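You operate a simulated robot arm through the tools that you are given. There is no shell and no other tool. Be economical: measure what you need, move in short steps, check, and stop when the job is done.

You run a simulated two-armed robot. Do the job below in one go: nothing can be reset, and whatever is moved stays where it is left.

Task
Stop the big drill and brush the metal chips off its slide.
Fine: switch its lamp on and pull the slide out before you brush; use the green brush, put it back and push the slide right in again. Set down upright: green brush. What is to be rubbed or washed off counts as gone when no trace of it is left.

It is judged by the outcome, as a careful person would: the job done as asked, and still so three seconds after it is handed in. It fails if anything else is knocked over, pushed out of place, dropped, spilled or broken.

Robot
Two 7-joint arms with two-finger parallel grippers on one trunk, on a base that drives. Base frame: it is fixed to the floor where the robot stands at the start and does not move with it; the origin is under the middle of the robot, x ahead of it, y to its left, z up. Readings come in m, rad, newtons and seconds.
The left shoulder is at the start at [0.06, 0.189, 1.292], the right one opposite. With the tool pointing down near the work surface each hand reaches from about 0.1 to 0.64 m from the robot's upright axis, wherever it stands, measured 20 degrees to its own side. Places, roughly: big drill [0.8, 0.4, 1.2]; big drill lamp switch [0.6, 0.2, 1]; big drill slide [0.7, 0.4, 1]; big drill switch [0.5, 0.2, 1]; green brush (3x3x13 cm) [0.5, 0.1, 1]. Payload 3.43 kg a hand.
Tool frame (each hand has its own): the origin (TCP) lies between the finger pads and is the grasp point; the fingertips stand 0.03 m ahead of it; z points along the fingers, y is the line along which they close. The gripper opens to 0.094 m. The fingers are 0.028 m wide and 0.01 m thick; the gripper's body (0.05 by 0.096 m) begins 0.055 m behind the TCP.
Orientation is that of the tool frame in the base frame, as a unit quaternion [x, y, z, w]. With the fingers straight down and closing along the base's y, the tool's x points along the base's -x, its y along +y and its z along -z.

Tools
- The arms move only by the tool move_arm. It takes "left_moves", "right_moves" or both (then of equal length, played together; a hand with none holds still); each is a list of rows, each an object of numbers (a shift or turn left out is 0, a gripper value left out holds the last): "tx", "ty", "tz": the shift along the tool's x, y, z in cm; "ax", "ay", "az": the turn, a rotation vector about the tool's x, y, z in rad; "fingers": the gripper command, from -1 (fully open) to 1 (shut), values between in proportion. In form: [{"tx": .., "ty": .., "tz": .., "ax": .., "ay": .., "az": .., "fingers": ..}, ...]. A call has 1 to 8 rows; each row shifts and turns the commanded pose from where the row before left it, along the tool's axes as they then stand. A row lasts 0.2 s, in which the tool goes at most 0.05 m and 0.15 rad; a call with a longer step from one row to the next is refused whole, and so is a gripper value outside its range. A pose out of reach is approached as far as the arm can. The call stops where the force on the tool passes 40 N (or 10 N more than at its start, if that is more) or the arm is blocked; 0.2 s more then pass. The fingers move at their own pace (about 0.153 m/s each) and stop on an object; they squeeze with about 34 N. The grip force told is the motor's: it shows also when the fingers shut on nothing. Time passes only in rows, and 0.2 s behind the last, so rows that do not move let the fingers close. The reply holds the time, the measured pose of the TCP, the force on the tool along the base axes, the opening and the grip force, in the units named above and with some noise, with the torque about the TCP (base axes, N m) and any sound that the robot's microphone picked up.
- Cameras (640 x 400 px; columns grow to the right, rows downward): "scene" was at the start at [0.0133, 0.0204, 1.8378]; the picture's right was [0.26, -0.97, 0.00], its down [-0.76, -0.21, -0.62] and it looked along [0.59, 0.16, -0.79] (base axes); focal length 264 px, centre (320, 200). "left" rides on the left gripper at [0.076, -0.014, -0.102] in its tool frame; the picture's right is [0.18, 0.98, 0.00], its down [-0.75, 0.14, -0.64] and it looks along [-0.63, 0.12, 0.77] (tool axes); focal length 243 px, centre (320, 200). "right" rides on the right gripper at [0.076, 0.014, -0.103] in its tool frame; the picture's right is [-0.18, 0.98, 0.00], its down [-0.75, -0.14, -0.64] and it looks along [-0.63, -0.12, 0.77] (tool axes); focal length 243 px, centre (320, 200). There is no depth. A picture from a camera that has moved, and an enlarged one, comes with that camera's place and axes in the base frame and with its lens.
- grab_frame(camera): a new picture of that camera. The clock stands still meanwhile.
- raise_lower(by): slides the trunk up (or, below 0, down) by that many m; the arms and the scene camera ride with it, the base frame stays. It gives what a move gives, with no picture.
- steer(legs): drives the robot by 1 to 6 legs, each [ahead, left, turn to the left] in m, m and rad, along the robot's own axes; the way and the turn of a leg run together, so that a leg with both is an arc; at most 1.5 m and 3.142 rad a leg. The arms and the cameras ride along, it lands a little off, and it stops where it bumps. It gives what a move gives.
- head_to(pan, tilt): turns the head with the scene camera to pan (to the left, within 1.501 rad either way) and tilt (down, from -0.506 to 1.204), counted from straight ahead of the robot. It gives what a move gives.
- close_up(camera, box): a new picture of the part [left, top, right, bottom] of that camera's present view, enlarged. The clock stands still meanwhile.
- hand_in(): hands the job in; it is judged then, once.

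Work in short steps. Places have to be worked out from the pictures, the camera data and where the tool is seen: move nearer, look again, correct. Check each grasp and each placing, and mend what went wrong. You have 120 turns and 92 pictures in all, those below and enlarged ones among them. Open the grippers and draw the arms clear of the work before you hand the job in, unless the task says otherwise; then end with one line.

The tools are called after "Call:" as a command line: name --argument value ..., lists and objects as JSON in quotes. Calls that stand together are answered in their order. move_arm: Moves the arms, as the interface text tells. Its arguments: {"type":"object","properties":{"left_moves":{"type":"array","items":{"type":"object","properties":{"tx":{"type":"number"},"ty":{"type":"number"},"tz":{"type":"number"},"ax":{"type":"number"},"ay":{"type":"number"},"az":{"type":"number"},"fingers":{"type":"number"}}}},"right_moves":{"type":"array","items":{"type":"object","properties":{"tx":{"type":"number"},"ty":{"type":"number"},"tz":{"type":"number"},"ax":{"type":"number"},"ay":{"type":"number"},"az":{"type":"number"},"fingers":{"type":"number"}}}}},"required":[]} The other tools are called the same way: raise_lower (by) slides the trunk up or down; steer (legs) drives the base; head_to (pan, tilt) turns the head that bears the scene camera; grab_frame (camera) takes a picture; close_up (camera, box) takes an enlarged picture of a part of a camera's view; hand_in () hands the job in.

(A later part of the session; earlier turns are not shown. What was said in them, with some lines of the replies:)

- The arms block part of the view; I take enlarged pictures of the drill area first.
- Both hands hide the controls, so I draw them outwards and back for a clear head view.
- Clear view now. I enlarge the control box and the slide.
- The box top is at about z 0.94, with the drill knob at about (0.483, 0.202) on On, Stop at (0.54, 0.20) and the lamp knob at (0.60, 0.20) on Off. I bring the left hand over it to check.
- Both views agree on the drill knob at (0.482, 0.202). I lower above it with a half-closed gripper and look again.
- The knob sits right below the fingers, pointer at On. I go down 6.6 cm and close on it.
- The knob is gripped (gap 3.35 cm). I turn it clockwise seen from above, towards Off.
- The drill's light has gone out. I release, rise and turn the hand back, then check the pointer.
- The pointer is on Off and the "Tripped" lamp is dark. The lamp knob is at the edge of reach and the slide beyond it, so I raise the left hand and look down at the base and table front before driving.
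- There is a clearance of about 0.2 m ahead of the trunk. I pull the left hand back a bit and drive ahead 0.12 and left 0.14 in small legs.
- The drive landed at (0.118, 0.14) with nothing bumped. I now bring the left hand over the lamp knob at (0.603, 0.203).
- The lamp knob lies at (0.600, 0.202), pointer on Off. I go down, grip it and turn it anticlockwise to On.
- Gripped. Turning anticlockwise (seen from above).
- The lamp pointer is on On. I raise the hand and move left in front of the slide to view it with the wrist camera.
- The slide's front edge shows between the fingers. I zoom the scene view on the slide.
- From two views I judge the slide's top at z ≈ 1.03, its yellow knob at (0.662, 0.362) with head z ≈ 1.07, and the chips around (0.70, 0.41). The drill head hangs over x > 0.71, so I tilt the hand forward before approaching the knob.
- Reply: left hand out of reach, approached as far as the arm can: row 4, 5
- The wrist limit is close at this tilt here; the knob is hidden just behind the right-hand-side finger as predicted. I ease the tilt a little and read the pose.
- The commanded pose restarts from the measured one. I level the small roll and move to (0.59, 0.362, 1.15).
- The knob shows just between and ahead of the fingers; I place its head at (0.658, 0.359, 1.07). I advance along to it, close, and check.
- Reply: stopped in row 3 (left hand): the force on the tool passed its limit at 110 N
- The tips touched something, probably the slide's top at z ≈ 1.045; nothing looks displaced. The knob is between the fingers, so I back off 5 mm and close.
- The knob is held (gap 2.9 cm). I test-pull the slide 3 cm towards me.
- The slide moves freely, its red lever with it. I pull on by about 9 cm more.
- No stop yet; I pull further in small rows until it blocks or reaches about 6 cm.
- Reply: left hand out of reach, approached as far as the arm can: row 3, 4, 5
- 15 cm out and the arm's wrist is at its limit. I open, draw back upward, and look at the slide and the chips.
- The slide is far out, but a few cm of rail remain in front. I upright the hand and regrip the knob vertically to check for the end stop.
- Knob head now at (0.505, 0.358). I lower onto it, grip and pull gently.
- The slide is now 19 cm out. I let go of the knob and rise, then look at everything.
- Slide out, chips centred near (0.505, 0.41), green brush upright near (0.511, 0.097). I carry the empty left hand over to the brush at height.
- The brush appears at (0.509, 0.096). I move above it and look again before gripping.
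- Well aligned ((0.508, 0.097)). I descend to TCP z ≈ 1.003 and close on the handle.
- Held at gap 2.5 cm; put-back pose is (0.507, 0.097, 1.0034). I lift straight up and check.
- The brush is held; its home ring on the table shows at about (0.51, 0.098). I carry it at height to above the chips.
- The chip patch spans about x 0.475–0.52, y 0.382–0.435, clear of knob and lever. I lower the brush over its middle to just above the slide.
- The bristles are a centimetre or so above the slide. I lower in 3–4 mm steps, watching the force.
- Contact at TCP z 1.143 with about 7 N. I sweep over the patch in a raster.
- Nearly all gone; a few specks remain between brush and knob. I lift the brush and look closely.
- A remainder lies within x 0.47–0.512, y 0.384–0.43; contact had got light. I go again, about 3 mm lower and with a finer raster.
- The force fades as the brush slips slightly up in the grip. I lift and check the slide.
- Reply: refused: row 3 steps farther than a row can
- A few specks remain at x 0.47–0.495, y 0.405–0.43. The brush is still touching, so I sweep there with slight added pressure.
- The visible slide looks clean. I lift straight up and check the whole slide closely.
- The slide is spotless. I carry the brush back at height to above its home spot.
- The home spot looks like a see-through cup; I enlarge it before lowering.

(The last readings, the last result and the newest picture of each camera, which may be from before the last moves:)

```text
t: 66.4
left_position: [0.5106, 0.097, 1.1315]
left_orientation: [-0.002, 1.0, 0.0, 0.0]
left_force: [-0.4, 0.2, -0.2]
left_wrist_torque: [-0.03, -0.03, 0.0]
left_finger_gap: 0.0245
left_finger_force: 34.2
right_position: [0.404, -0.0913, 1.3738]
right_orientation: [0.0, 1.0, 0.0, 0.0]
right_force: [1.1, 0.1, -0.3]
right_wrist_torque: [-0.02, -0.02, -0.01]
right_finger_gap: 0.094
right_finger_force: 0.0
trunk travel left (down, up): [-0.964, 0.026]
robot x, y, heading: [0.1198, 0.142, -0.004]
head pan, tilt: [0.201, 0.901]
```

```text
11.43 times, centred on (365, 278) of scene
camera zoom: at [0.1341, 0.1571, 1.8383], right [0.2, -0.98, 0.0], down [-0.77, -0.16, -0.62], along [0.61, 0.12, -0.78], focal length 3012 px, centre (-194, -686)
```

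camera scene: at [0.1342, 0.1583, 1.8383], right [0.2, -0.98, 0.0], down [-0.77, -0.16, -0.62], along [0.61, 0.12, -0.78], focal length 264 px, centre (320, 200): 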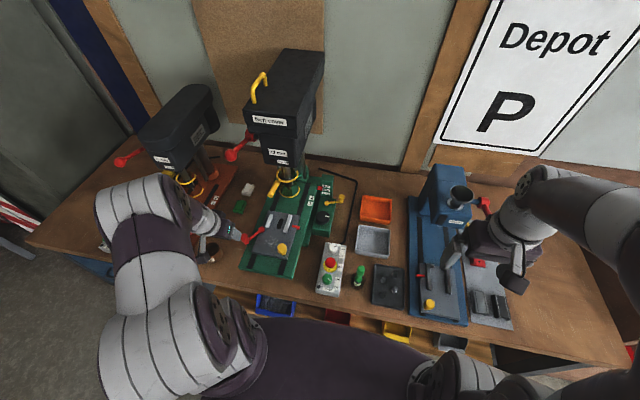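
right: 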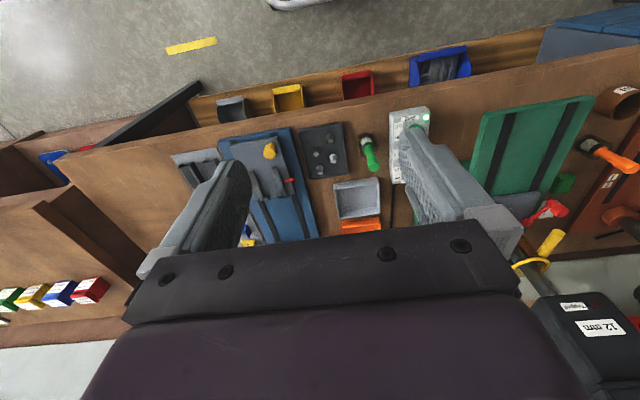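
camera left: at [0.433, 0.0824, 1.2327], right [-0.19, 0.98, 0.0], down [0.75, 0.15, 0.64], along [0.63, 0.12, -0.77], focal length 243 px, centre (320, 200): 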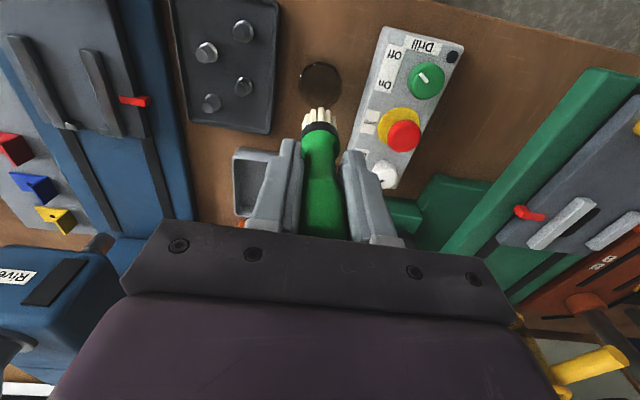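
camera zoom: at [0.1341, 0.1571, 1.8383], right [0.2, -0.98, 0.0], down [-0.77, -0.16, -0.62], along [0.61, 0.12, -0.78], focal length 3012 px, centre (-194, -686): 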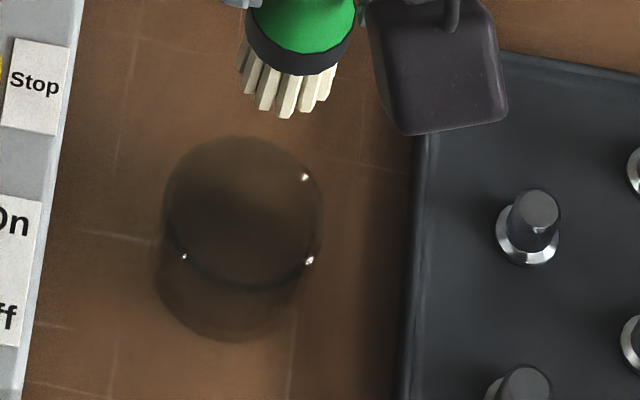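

It's a clear cup, rim about 5 cm wide, centred at about (0.51, 0.097), and the brush belongs upright in it. I lower the brush into it to just above the expected bottom.

Call:
move_arm --left_moves '[{"tx": 0.15, "tz": 3}, {"tz": 2}]'

Call:
close_up --camera "scene" --box '[335, 245, 390, 295]'

Call:
close_up --camera "left" --box '[250, 40, 390, 160]'

```text
t: 67.0
left_position: [0.5086, 0.0955, 1.0807]
left_orientation: [-0.002, 1.0, -0.001, 0.001]
left_force: [-0.8, 0.2, 0.0]
left_wrist_torque: [-0.03, 0.05, -0.01]
left_finger_gap: 0.0241
left_finger_force: 34.0
right_position: [0.4038, -0.0916, 1.3749]
right_orientation: [0.0, 1.0, 0.0, -0.001]
right_force: [0.1, -0.6, -0.7]
right_wrist_torque: [0.02, 0.0, 0.0]
right_finger_gap: 0.0939
right_finger_force: 0.0
trunk travel left (down, up): [-0.964, 0.026]
robot x, y, heading: [0.1203, 0.1425, 0.002]
head pan, tilt: [0.201, 0.901]
```

```text
8.00 times, centred on (362, 270) of scene
camera zoom: at [0.1345, 0.1561, 1.8383], right [0.2, -0.98, 0.0], down [-0.77, -0.16, -0.62], along [0.61, 0.13, -0.78], focal length 2109 px, centre (-20, -360)
```

zoom: 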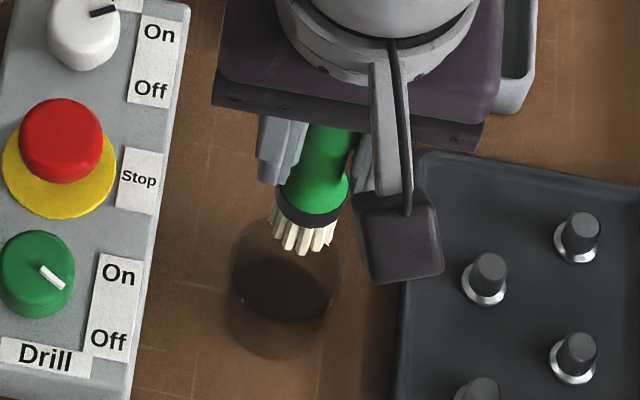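

```text
3.33 times, centred on (320, 100) of left
camera zoom: at [0.4318, 0.081, 1.1826], right [-0.19, 0.98, 0.0], down [0.75, 0.15, 0.64], along [0.63, 0.12, -0.77], focal length 809 px, centre (320, 533)
```

zoom: 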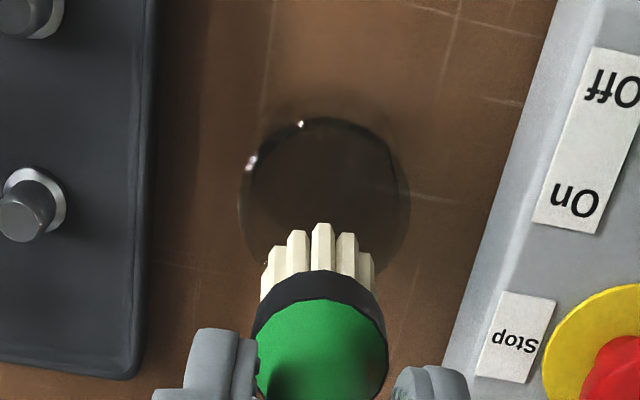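

Brush and cup line up sideways. I lower 3.5 cm more and check again near the rim.

Call:
move_arm --left_moves '[{"tz": 2, "ty": 0.1}, {"tz": 1.5}]'

Call:
close_up --camera "scene" --box '[335, 245, 390, 295]'

Call:
close_up --camera "left" --box '[250, 40, 390, 160]'

```text
t: 67.6
left_position: [0.5086, 0.095, 1.0464]
left_orientation: [-0.002, 1.0, -0.001, 0.0]
left_force: [-0.4, 0.5, -0.6]
left_wrist_torque: [-0.05, -0.01, -0.05]
left_finger_gap: 0.024
left_finger_force: 34.5
right_position: [0.4037, -0.094, 1.3735]
right_orientation: [-0.001, 1.0, 0.0, -0.001]
right_force: [0.8, -0.5, 0.6]
right_wrist_torque: [-0.03, 0.01, -0.01]
right_finger_gap: 0.0943
right_finger_force: 0.0
trunk travel left (down, up): [-0.964, 0.026]
robot x, y, heading: [0.1179, 0.1434, -0.005]
head pan, tilt: [0.201, 0.901]
```

```text
8.00 times, centred on (362, 270) of scene
camera zoom: at [0.1345, 0.1558, 1.8383], right [0.2, -0.98, 0.0], down [-0.77, -0.16, -0.62], along [0.61, 0.13, -0.78], focal length 2109 px, centre (-20, -360)
```

zoom: 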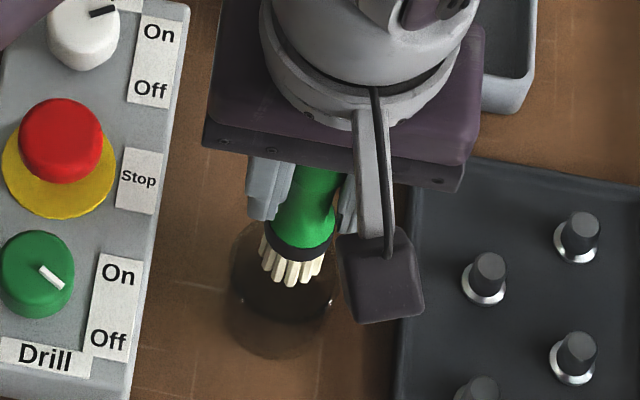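

```text
3.33 times, centred on (320, 100) of left
camera zoom: at [0.4318, 0.0815, 1.148], right [-0.19, 0.98, 0.0], down [0.75, 0.14, 0.64], along [0.63, 0.12, -0.77], focal length 809 px, centre (320, 533)
```

zoom: 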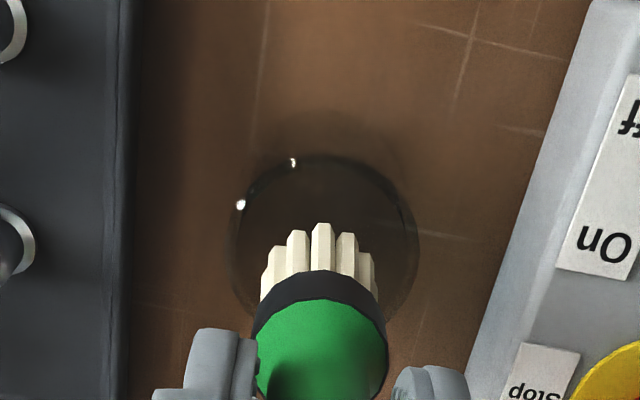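

The bristles are entering inside the rim, well centred. I lower further to near the bottom.

Call:
move_arm --left_moves '[{"tz": 1.5, "ty": 0.1}, {"tz": 1.5}, {"tz": 1.2}, {"tz": 0.5}]'

Call:
move_arm --left_moves '[{"tz": 0.3}, {"tz": 0.3}]'

Call:
close_up --camera "left" --box '[250, 60, 390, 180]'

```text
t: 68.6
left_position: [0.508, 0.0965, 0.9993]
left_orientation: [-0.001, 1.0, -0.001, 0.001]
left_force: [0.3, 0.3, -0.6]
left_wrist_torque: [0.0, 0.0, -0.04]
left_finger_gap: 0.0243
left_finger_force: 33.8
right_position: [0.403, -0.0937, 1.3729]
right_orientation: [-0.001, 1.0, -0.001, 0.0]
right_force: [-0.2, 0.4, -0.1]
right_wrist_torque: [0.01, 0.01, 0.02]
right_finger_gap: 0.0939
right_finger_force: 0.1
trunk travel left (down, up): [-0.964, 0.026]
robot x, y, heading: [0.1172, 0.1391, 0.004]
head pan, tilt: [0.201, 0.901]
```

```text
t: 69.2
left_position: [0.508, 0.097, 0.9938]
left_orientation: [-0.002, 1.0, -0.001, 0.001]
left_force: [-0.1, -0.5, -0.6]
left_wrist_torque: [-0.01, -0.01, -0.02]
left_finger_gap: 0.0243
left_finger_force: 34.5
right_position: [0.4047, -0.0925, 1.3745]
right_orientation: [-0.001, 1.0, 0.001, 0.0]
right_force: [0.3, 0.1, -0.2]
right_wrist_torque: [0.01, -0.02, -0.04]
right_finger_gap: 0.0942
right_finger_force: 0.1
trunk travel left (down, up): [-0.964, 0.026]
robot x, y, heading: [0.1189, 0.1374, 0.006]
head pan, tilt: [0.201, 0.901]
```

```text
3.33 times, centred on (320, 120) of left
camera zoom: at [0.4313, 0.0826, 1.095], right [-0.19, 0.98, 0.0], down [0.75, 0.14, 0.64], along [0.63, 0.12, -0.77], focal length 809 px, centre (320, 467)
```

zoom: 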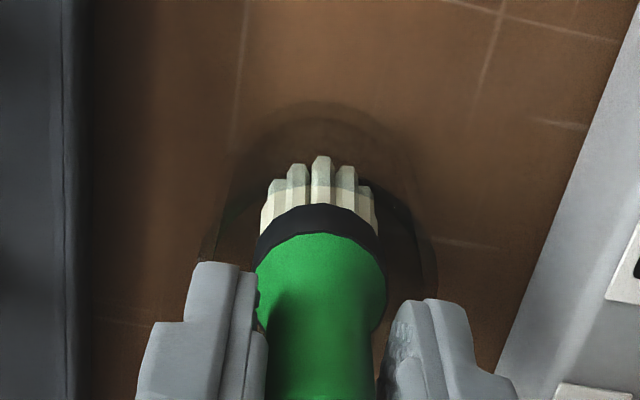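

No contact yet at 0.994. I continue in 2–3 mm steps until I feel the bottom.

Call:
move_arm --left_moves '[{"tz": 0.2}, {"tz": 0.2}]'

Call:
move_arm --left_moves '[{"tz": 0.2}]'

Call:
move_arm --left_moves '[{"tz": 0.2}]'

```text
t: 69.8
left_position: [0.5075, 0.0965, 0.9912]
left_orientation: [-0.002, 1.0, -0.002, 0.004]
left_force: [0.2, 1.6, 23.7]
left_wrist_torque: [0.08, -0.11, -0.07]
left_finger_gap: 0.0245
left_finger_force: 34.4
right_position: [0.401, -0.0923, 1.3752]
right_orientation: [-0.001, 1.0, 0.0, 0.001]
right_force: [0.3, 0.1, -0.4]
right_wrist_torque: [-0.01, 0.02, -0.02]
right_finger_gap: 0.094
right_finger_force: 0.1
trunk travel left (down, up): [-0.964, 0.026]
robot x, y, heading: [0.1198, 0.1376, 0.003]
head pan, tilt: [0.201, 0.901]
```

```text
t: 70.2
left_position: [0.5083, 0.0965, 0.9882]
left_orientation: [-0.002, 1.0, -0.002, 0.003]
left_force: [0.9, -0.3, 22.8]
left_wrist_torque: [0.02, -0.17, -0.03]
left_finger_gap: 0.0241
left_finger_force: 35.1
right_position: [0.4013, -0.0922, 1.374]
right_orientation: [-0.001, 1.0, 0.001, 0.001]
right_force: [0.5, 0.5, -0.7]
right_wrist_torque: [0.01, 0.0, -0.01]
right_finger_gap: 0.0941
right_finger_force: 0.2
trunk travel left (down, up): [-0.964, 0.026]
robot x, y, heading: [0.1152, 0.1448, 0.004]
head pan, tilt: [0.201, 0.901]
```

```text
t: 70.6
left_position: [0.5073, 0.0968, 0.9868]
left_orientation: [-0.002, 1.0, -0.001, 0.002]
left_force: [0.6, -0.1, 23.9]
left_wrist_torque: [0.02, -0.06, -0.01]
left_finger_gap: 0.0242
left_finger_force: 33.9
right_position: [0.4019, -0.0918, 1.3738]
right_orientation: [-0.001, 1.0, 0.0, 0.001]
right_force: [-0.4, -0.3, 0.3]
right_wrist_torque: [0.04, 0.03, -0.01]
right_finger_gap: 0.094
right_finger_force: 0.0
trunk travel left (down, up): [-0.964, 0.026]
robot x, y, heading: [0.1153, 0.1411, 0.001]
head pan, tilt: [0.201, 0.901]
```

The brush stands on the bottom (about 23 N). I relieve the pressure, open gently and rise.

Call:
move_arm --left_moves '[{"tz": -0.15}, {"fingers": 0.2}, {"fingers": -0.2}, {"fingers": -0.3}, {"tz": -3}, {"tz": -4}, {"tz": -4}]'

Call:
grab_frame --camera "left"

Call:
close_up --camera "scene" --box '[320, 230, 400, 300]'

```text
t: 72.2
left_position: [0.5072, 0.0978, 1.0966]
left_orientation: [-0.001, 1.0, -0.001, 0.002]
left_force: [0.7, 0.3, 0.3]
left_wrist_torque: [0.01, 0.02, 0.0]
left_finger_gap: 0.0612
left_finger_force: 0.1
right_position: [0.4024, -0.0917, 1.3748]
right_orientation: [-0.001, 1.0, 0.0, 0.001]
right_force: [-0.4, 0.1, -0.7]
right_wrist_torque: [0.04, 0.04, 0.01]
right_finger_gap: 0.0941
right_finger_force: 0.0
trunk travel left (down, up): [-0.964, 0.026]
robot x, y, heading: [0.1152, 0.1437, 0.007]
head pan, tilt: [0.201, 0.901]
```

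```text
25 pictures are left
camera left: at [0.4306, 0.0839, 1.1986], right [-0.19, 0.98, 0.0], down [0.75, 0.14, 0.64], along [0.63, 0.12, -0.77], focal length 243 px, centre (320, 200)
```

left: 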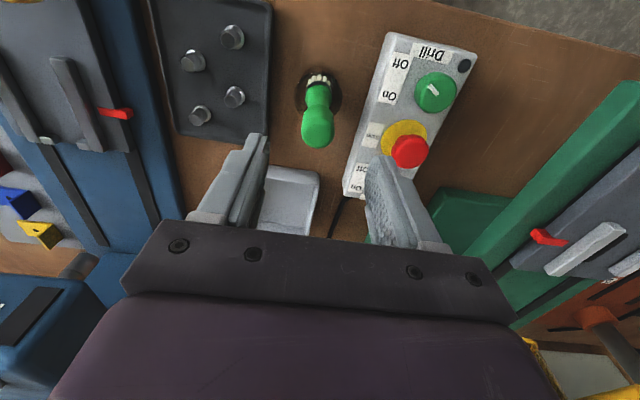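

```text
5.71 times, centred on (360, 265) of scene
camera zoom: at [0.1325, 0.1562, 1.8382], right [0.2, -0.98, 0.0], down [-0.77, -0.16, -0.62], along [0.61, 0.13, -0.78], focal length 1506 px, centre (91, -171)
```

zoom: 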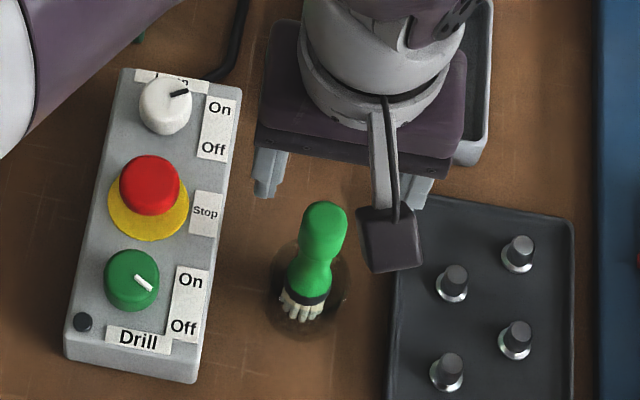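

The green brush stands upright in its cup. Now the slide: I bring the hand over its knob at (0.468, 0.357).

Call:
move_arm --left_moves '[{"tz": -5}, {"tz": -4, "tx": 1}, {"ty": 4.9, "tx": 0.5}, {"ty": 4.9, "tx": 0.6}, {"ty": 4.9, "tx": 0.6}, {"ty": 4.9, "tx": 0.6}, {"ty": 4.9, "tx": 0.6}, {"ty": 1.5}]'

Call:
grab_frame --camera "left"

```text
t: 74.0
left_position: [0.4667, 0.3582, 1.1861]
left_orientation: [-0.002, 1.0, -0.001, 0.001]
left_force: [0.4, 0.5, -0.4]
left_wrist_torque: [-0.04, 0.04, 0.01]
left_finger_gap: 0.0608
left_finger_force: 0.0
right_position: [0.4031, -0.0927, 1.3744]
right_orientation: [-0.001, 1.0, 0.0, 0.0]
right_force: [-0.5, 0.2, -0.6]
right_wrist_torque: [0.02, -0.02, -0.01]
right_finger_gap: 0.0941
right_finger_force: 0.0
trunk travel left (down, up): [-0.964, 0.026]
robot x, y, heading: [0.1203, 0.1382, 0.005]
head pan, tilt: [0.201, 0.901]
```

```text
23 pictures are left
camera left: at [0.3895, 0.344, 1.2882], right [-0.19, 0.98, 0.0], down [0.75, 0.14, 0.64], along [0.63, 0.12, -0.77], focal length 243 px, centre (320, 200)
```

left: 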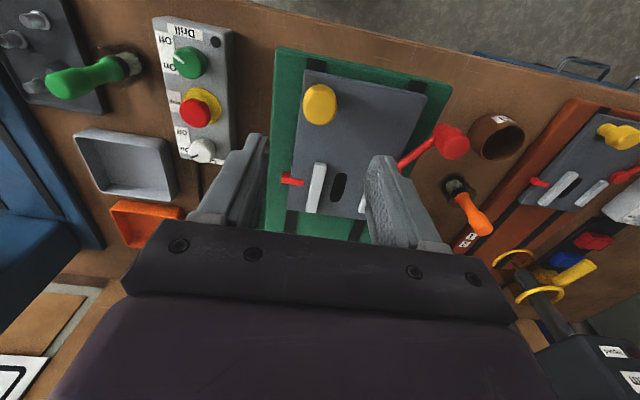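

The knob is below the hand. I go down, grip it and push the slide in by 9 cm first.

Call:
move_arm --left_moves '[{"tz": 4, "ty": -0.1}, {"tz": 4}, {"tz": 1.9}, {"fingers": 0.6}, {"fingers": 0.6}, {"fingers": 0.6}]'

Call:
move_arm --left_moves '[{"tx": -1.5}, {"tx": -1.5}, {"tx": -1.5}, {"tx": -1.5}, {"tx": -1.5}, {"tx": -1.5}]'

```text
t: 75.4
left_position: [0.4683, 0.3567, 1.0868]
left_orientation: [-0.002, 1.0, 0.0, 0.001]
left_force: [-0.5, 6.6, 0.1]
left_wrist_torque: [0.18, -0.92, -0.02]
left_finger_gap: 0.0293
left_finger_force: 46.0
right_position: [0.4033, -0.0919, 1.374]
right_orientation: [-0.002, 1.0, -0.001, 0.0]
right_force: [0.0, -1.3, 0.0]
right_wrist_torque: [0.02, 0.0, -0.02]
right_finger_gap: 0.0941
right_finger_force: 0.0
trunk travel left (down, up): [-0.964, 0.026]
robot x, y, heading: [0.1186, 0.1429, 0.004]
head pan, tilt: [0.201, 0.901]
```

```text
t: 76.8
left_position: [0.5586, 0.3576, 1.0864]
left_orientation: [-0.001, 1.0, 0.0, 0.001]
left_force: [-2.6, 7.0, -3.4]
left_wrist_torque: [0.17, 0.44, -0.07]
left_finger_gap: 0.0293
left_finger_force: 44.8
right_position: [0.4039, -0.0913, 1.3748]
right_orientation: [-0.002, 1.0, -0.001, 0.001]
right_force: [0.5, 0.7, -0.2]
right_wrist_torque: [-0.01, 0.0, 0.01]
right_finger_gap: 0.0943
right_finger_force: 0.1
trunk travel left (down, up): [-0.964, 0.026]
robot x, y, heading: [0.1161, 0.1386, 0.0]
head pan, tilt: [0.201, 0.901]
```

The slide moves in smoothly. Before going under the drill head I open, tilt the hand back and regrip.

Call:
move_arm --left_moves '[{"fingers": -0.25}, {"fingers": -0.25}, {"ay": -0.11}, {"ay": -0.11}, {"ay": -0.11}, {"fingers": 0.6}, {"fingers": 0.6}, {"fingers": 0.6}]'

Call:
grab_frame --camera "left"

```text
t: 78.6
left_position: [0.5582, 0.3586, 1.0892]
left_orientation: [-0.002, 0.986, 0.001, 0.169]
left_force: [2.1, 7.8, 25.8]
left_wrist_torque: [0.25, -1.2, 0.06]
left_finger_gap: 0.0296
left_finger_force: 44.7
right_position: [0.4022, -0.0909, 1.3756]
right_orientation: [-0.002, 1.0, 0.0, 0.001]
right_force: [0.4, 0.9, 0.8]
right_wrist_torque: [-0.02, 0.01, -0.03]
right_finger_gap: 0.0943
right_finger_force: 0.0
trunk travel left (down, up): [-0.964, 0.026]
robot x, y, heading: [0.1224, 0.1376, 0.005]
head pan, tilt: [0.201, 0.901]
```

```text
22 pictures are left
camera left: at [0.452, 0.3428, 1.1605], right [-0.18, 0.98, -0.06], down [0.5, 0.14, 0.86], along [0.85, 0.12, -0.51], focal length 243 px, centre (320, 200)
```

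left: 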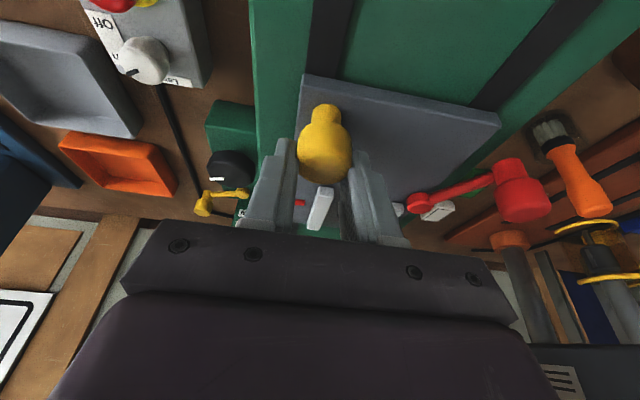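

Regripped with tilt. I push on 8 cm, then go slowly to the end stop.

Call:
move_arm --left_moves '[{"tx": -1.42, "tz": 0.5}, {"tx": -1.42, "tz": 0.5}, {"tx": -1.42, "tz": 0.5}, {"tx": -1.42, "tz": 0.5}, {"tx": -1.42, "tz": 0.5}, {"tx": -0.47, "tz": 0.17}]'

Call:
move_arm --left_moves '[{"tx": -0.66, "tz": 0.23}, {"tx": -0.47, "tz": 0.17}, {"tx": -0.47, "tz": 0.17}, {"tx": -0.38, "tz": 0.13}]'

Call:
close_up --camera "scene" --box '[230, 130, 350, 230]'

```text
t: 79.3
left_position: [0.5944, 0.3571, 1.0898]
left_orientation: [-0.002, 0.986, 0.001, 0.17]
left_force: [0.0, 5.7, 18.2]
left_wrist_torque: [-0.07, 1.11, -0.25]
left_finger_gap: 0.0293
left_finger_force: 45.2
right_position: [0.4039, -0.0923, 1.3737]
right_orientation: [-0.002, 1.0, 0.0, 0.0]
right_force: [0.0, 0.0, -0.4]
right_wrist_torque: [0.03, 0.02, -0.02]
right_finger_gap: 0.094
right_finger_force: 0.1
trunk travel left (down, up): [-0.964, 0.026]
robot x, y, heading: [0.1192, 0.1382, 0.004]
head pan, tilt: [0.201, 0.901]
stopped in row 3 (left hand): the force on the tool passed its limit at 42 N (the readings are from after the stop); the commanded pose is now the measured one
```

```text
t: 80.3
left_position: [0.6114, 0.3582, 1.0893]
left_orientation: [-0.003, 0.986, 0.001, 0.169]
left_force: [-1.7, 5.7, 21.8]
left_wrist_torque: [0.04, -0.6, 0.15]
left_finger_gap: 0.0294
left_finger_force: 45.4
right_position: [0.401, -0.0914, 1.375]
right_orientation: [-0.002, 1.0, 0.0, 0.001]
right_force: [-0.4, -0.1, 0.3]
right_wrist_torque: [0.01, 0.0, 0.02]
right_finger_gap: 0.094
right_finger_force: 0.1
trunk travel left (down, up): [-0.964, 0.026]
robot x, y, heading: [0.1212, 0.1401, 0.001]
head pan, tilt: [0.201, 0.901]
```

```text
4.00 times, centred on (290, 180) of scene
camera zoom: at [0.1294, 0.1564, 1.8384], right [0.2, -0.98, 0.0], down [-0.77, -0.16, -0.62], along [0.61, 0.13, -0.78], focal length 1054 px, centre (440, 280)
```

zoom: 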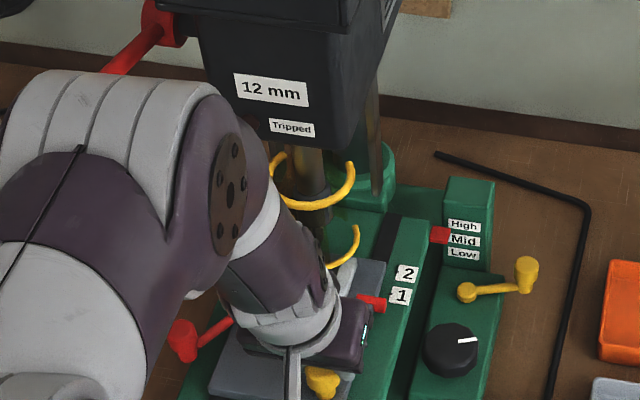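

Not the end yet — that stop was built-up vertical load; the marker is at "1". I relieve it slightly and push on.

Call:
move_arm --left_moves '[{"tx": -0.9, "tz": 0.1}, {"tx": -0.94, "tz": 0.33}, {"tx": -0.94, "tz": 0.33}, {"tx": -0.94, "tz": 0.33}, {"tx": -0.5, "tz": 0.17}]'

Call:
move_arm --left_moves '[{"tx": -0.38, "tz": 0.13}, {"tx": -0.38, "tz": 0.13}, {"tx": -0.38, "tz": 0.13}]'

Call:
close_up --camera "scene" --box '[230, 130, 350, 230]'

```text
t: 81.5
left_position: [0.6568, 0.3575, 1.0896]
left_orientation: [-0.002, 0.986, -0.001, 0.166]
left_force: [1.2, 1.0, 3.3]
left_wrist_torque: [0.08, 1.12, 0.1]
left_finger_gap: 0.0294
left_finger_force: 44.8
right_position: [0.4028, -0.0921, 1.3728]
right_orientation: [-0.001, 1.0, 0.001, 0.0]
right_force: [-0.2, -0.1, -0.7]
right_wrist_torque: [0.01, -0.02, 0.03]
right_finger_gap: 0.0942
right_finger_force: 0.0
trunk travel left (down, up): [-0.964, 0.026]
robot x, y, heading: [0.1145, 0.1404, -0.0]
head pan, tilt: [0.201, 0.901]
```

```text
t: 82.3
left_position: [0.6625, 0.3593, 1.0903]
left_orientation: [-0.002, 0.986, -0.001, 0.164]
left_force: [-20.7, 0.9, -1.5]
left_wrist_torque: [-0.01, -0.38, -0.13]
left_finger_gap: 0.0291
left_finger_force: 44.6
right_position: [0.3989, -0.0911, 1.3748]
right_orientation: [-0.002, 1.0, -0.001, 0.001]
right_force: [0.5, -0.1, -0.1]
right_wrist_torque: [0.01, 0.01, 0.02]
right_finger_gap: 0.0938
right_finger_force: 0.1
trunk travel left (down, up): [-0.964, 0.026]
robot x, y, heading: [0.117, 0.1418, -0.002]
head pan, tilt: [0.201, 0.901]
```

```text
4.00 times, centred on (290, 180) of scene
camera zoom: at [0.1269, 0.1568, 1.8382], right [0.2, -0.98, 0.0], down [-0.77, -0.16, -0.62], along [0.61, 0.13, -0.78], focal length 1054 px, centre (440, 280)
```

zoom: 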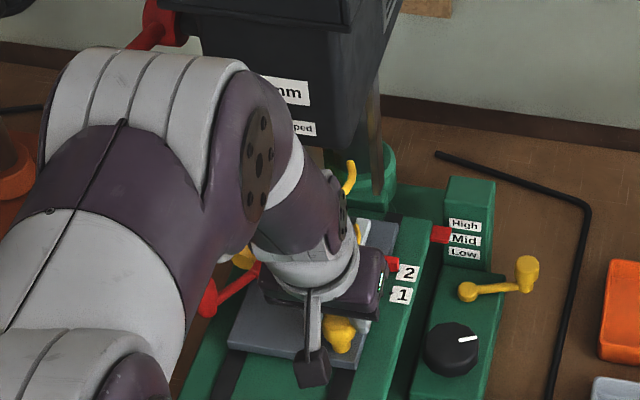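

The x-force of −21 N shows the slide is against its end stop, marker at "2" as at the start. I release and draw back.

Call:
move_arm --left_moves '[{"fingers": -0.25}, {"fingers": -0.25}, {"tz": -4}, {"tz": -4, "tx": 1.5}, {"tz": -2, "tx": 4}, {"tx": 4.5}, {"tx": 4.5}]'

Call:
move_arm --left_moves '[{"ay": 0.11, "tz": -2}, {"ay": 0.11, "tz": -2}, {"ay": 0.11}, {"ty": 4.5}, {"ty": 4.5}, {"tx": 4.5}, {"tx": 4.5, "fingers": -1}]'

Call:
grab_frame --camera "scene"

Call:
close_up --camera "scene" --box '[240, 140, 380, 290]'

```text
t: 83.9
left_position: [0.4968, 0.3578, 1.1389]
left_orientation: [-0.001, 0.986, 0.0, 0.167]
left_force: [-0.6, 0.7, -0.5]
left_wrist_torque: [0.0, -0.03, -0.01]
left_finger_gap: 0.0589
left_finger_force: 0.0
right_position: [0.4012, -0.0926, 1.3749]
right_orientation: [-0.002, 1.0, 0.0, 0.001]
right_force: [0.5, 0.0, 0.9]
right_wrist_torque: [-0.02, -0.03, -0.01]
right_finger_gap: 0.094
right_finger_force: 0.2
trunk travel left (down, up): [-0.964, 0.026]
robot x, y, heading: [0.113, 0.1423, 0.0]
head pan, tilt: [0.201, 0.901]
```

```text
t: 85.5
left_position: [0.3953, 0.4456, 1.1765]
left_orientation: [-0.001, 1.0, -0.001, 0.003]
left_force: [-0.7, -0.4, 0.7]
left_wrist_torque: [-0.03, 0.0, 0.01]
left_finger_gap: 0.0941
left_finger_force: 0.0
right_position: [0.4017, -0.0927, 1.3742]
right_orientation: [-0.002, 1.0, 0.0, 0.001]
right_force: [-1.0, 0.2, 0.6]
right_wrist_torque: [0.01, 0.01, -0.01]
right_finger_gap: 0.0939
right_finger_force: 0.0
trunk travel left (down, up): [-0.964, 0.026]
robot x, y, heading: [0.1199, 0.139, 0.001]
head pan, tilt: [0.201, 0.901]
```

```text
19 pictures are left
camera scene: at [0.1303, 0.1552, 1.8383], right [0.2, -0.98, 0.0], down [-0.77, -0.16, -0.62], along [0.61, 0.13, -0.78], focal length 264 px, centre (320, 200)
```

scene: 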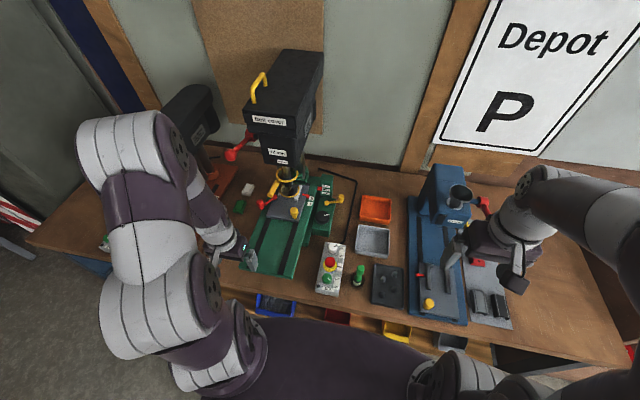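

```text
2.67 times, centred on (310, 215) of scene
camera zoom: at [0.1303, 0.1552, 1.8383], right [0.2, -0.98, 0.0], down [-0.77, -0.16, -0.62], along [0.61, 0.13, -0.78], focal length 703 px, centre (347, 160)
```

zoom: 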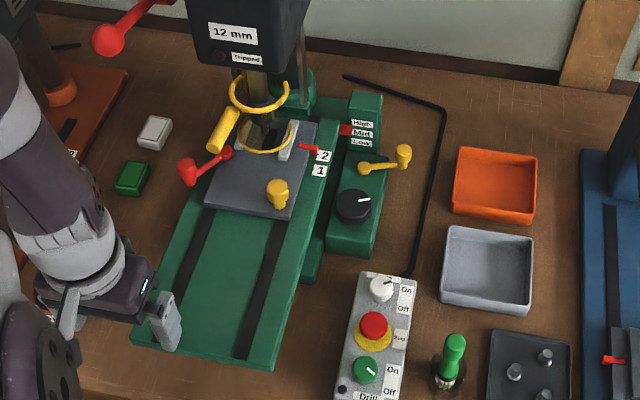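

All seems in place. One last close check of the slide for remaining chips and of its position, with the hand raised a bit more.

Call:
move_arm --left_moves '[{"tz": -4, "tx": 2}, {"tz": -4, "tx": 2}]'

Call:
close_up --camera "scene" --box '[240, 150, 340, 250]'

Call:
close_up --camera "scene" --box '[310, 235, 390, 300]'

```text
t: 86.1
left_position: [0.3533, 0.4446, 1.2561]
left_orientation: [-0.002, 1.0, 0.001, 0.004]
left_force: [-0.7, -0.1, -0.2]
left_wrist_torque: [0.0, -0.03, 0.0]
left_finger_gap: 0.094
left_finger_force: 0.0
right_position: [0.3999, -0.0935, 1.3748]
right_orientation: [-0.002, 1.0, 0.001, 0.001]
right_force: [-0.3, -0.5, -0.5]
right_wrist_torque: [0.02, -0.05, 0.02]
right_finger_gap: 0.0939
right_finger_force: 0.1
trunk travel left (down, up): [-0.964, 0.026]
robot x, y, heading: [0.1174, 0.1384, 0.003]
head pan, tilt: [0.201, 0.901]
```

```text
4.00 times, centred on (290, 200) of scene
camera zoom: at [0.128, 0.1536, 1.8383], right [0.2, -0.98, 0.0], down [-0.77, -0.16, -0.62], along [0.61, 0.13, -0.78], focal length 1054 px, centre (440, 200)
```

zoom: 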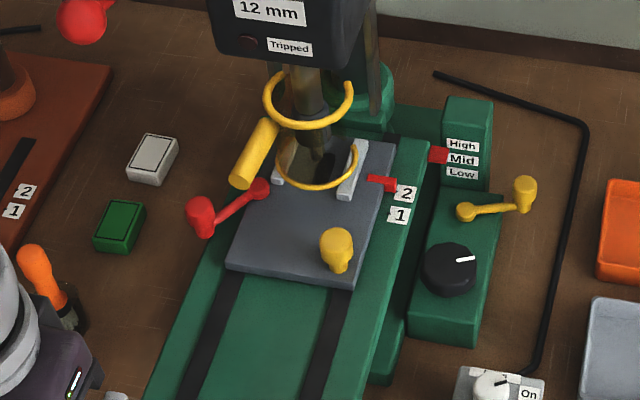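

```text
6.15 times, centred on (350, 268) of scene
camera zoom: at [0.128, 0.1536, 1.8383], right [0.2, -0.98, 0.0], down [-0.77, -0.16, -0.62], along [0.61, 0.13, -0.78], focal length 1622 px, centre (135, -215)
```

zoom: 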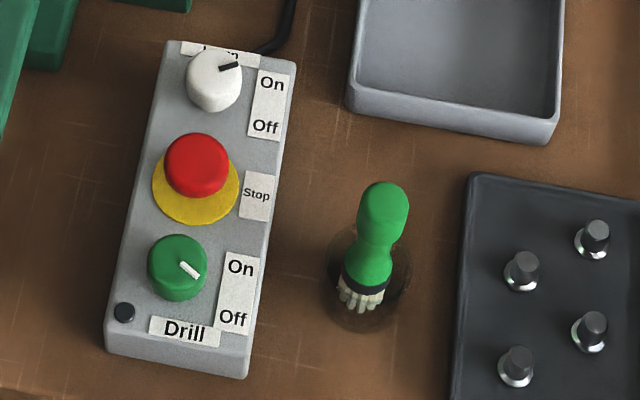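

The drill is Off, the lamp On, the slide clean and fully in, the green brush upright in its cup, and both grippers are open and clear. I hand in.

Call:
hand_in

```text
The job is handed in.
```

The big drill is stopped with its lamp on. Its slide is brushed clean and pushed right in again, and the green brush stands upright back in its cup.
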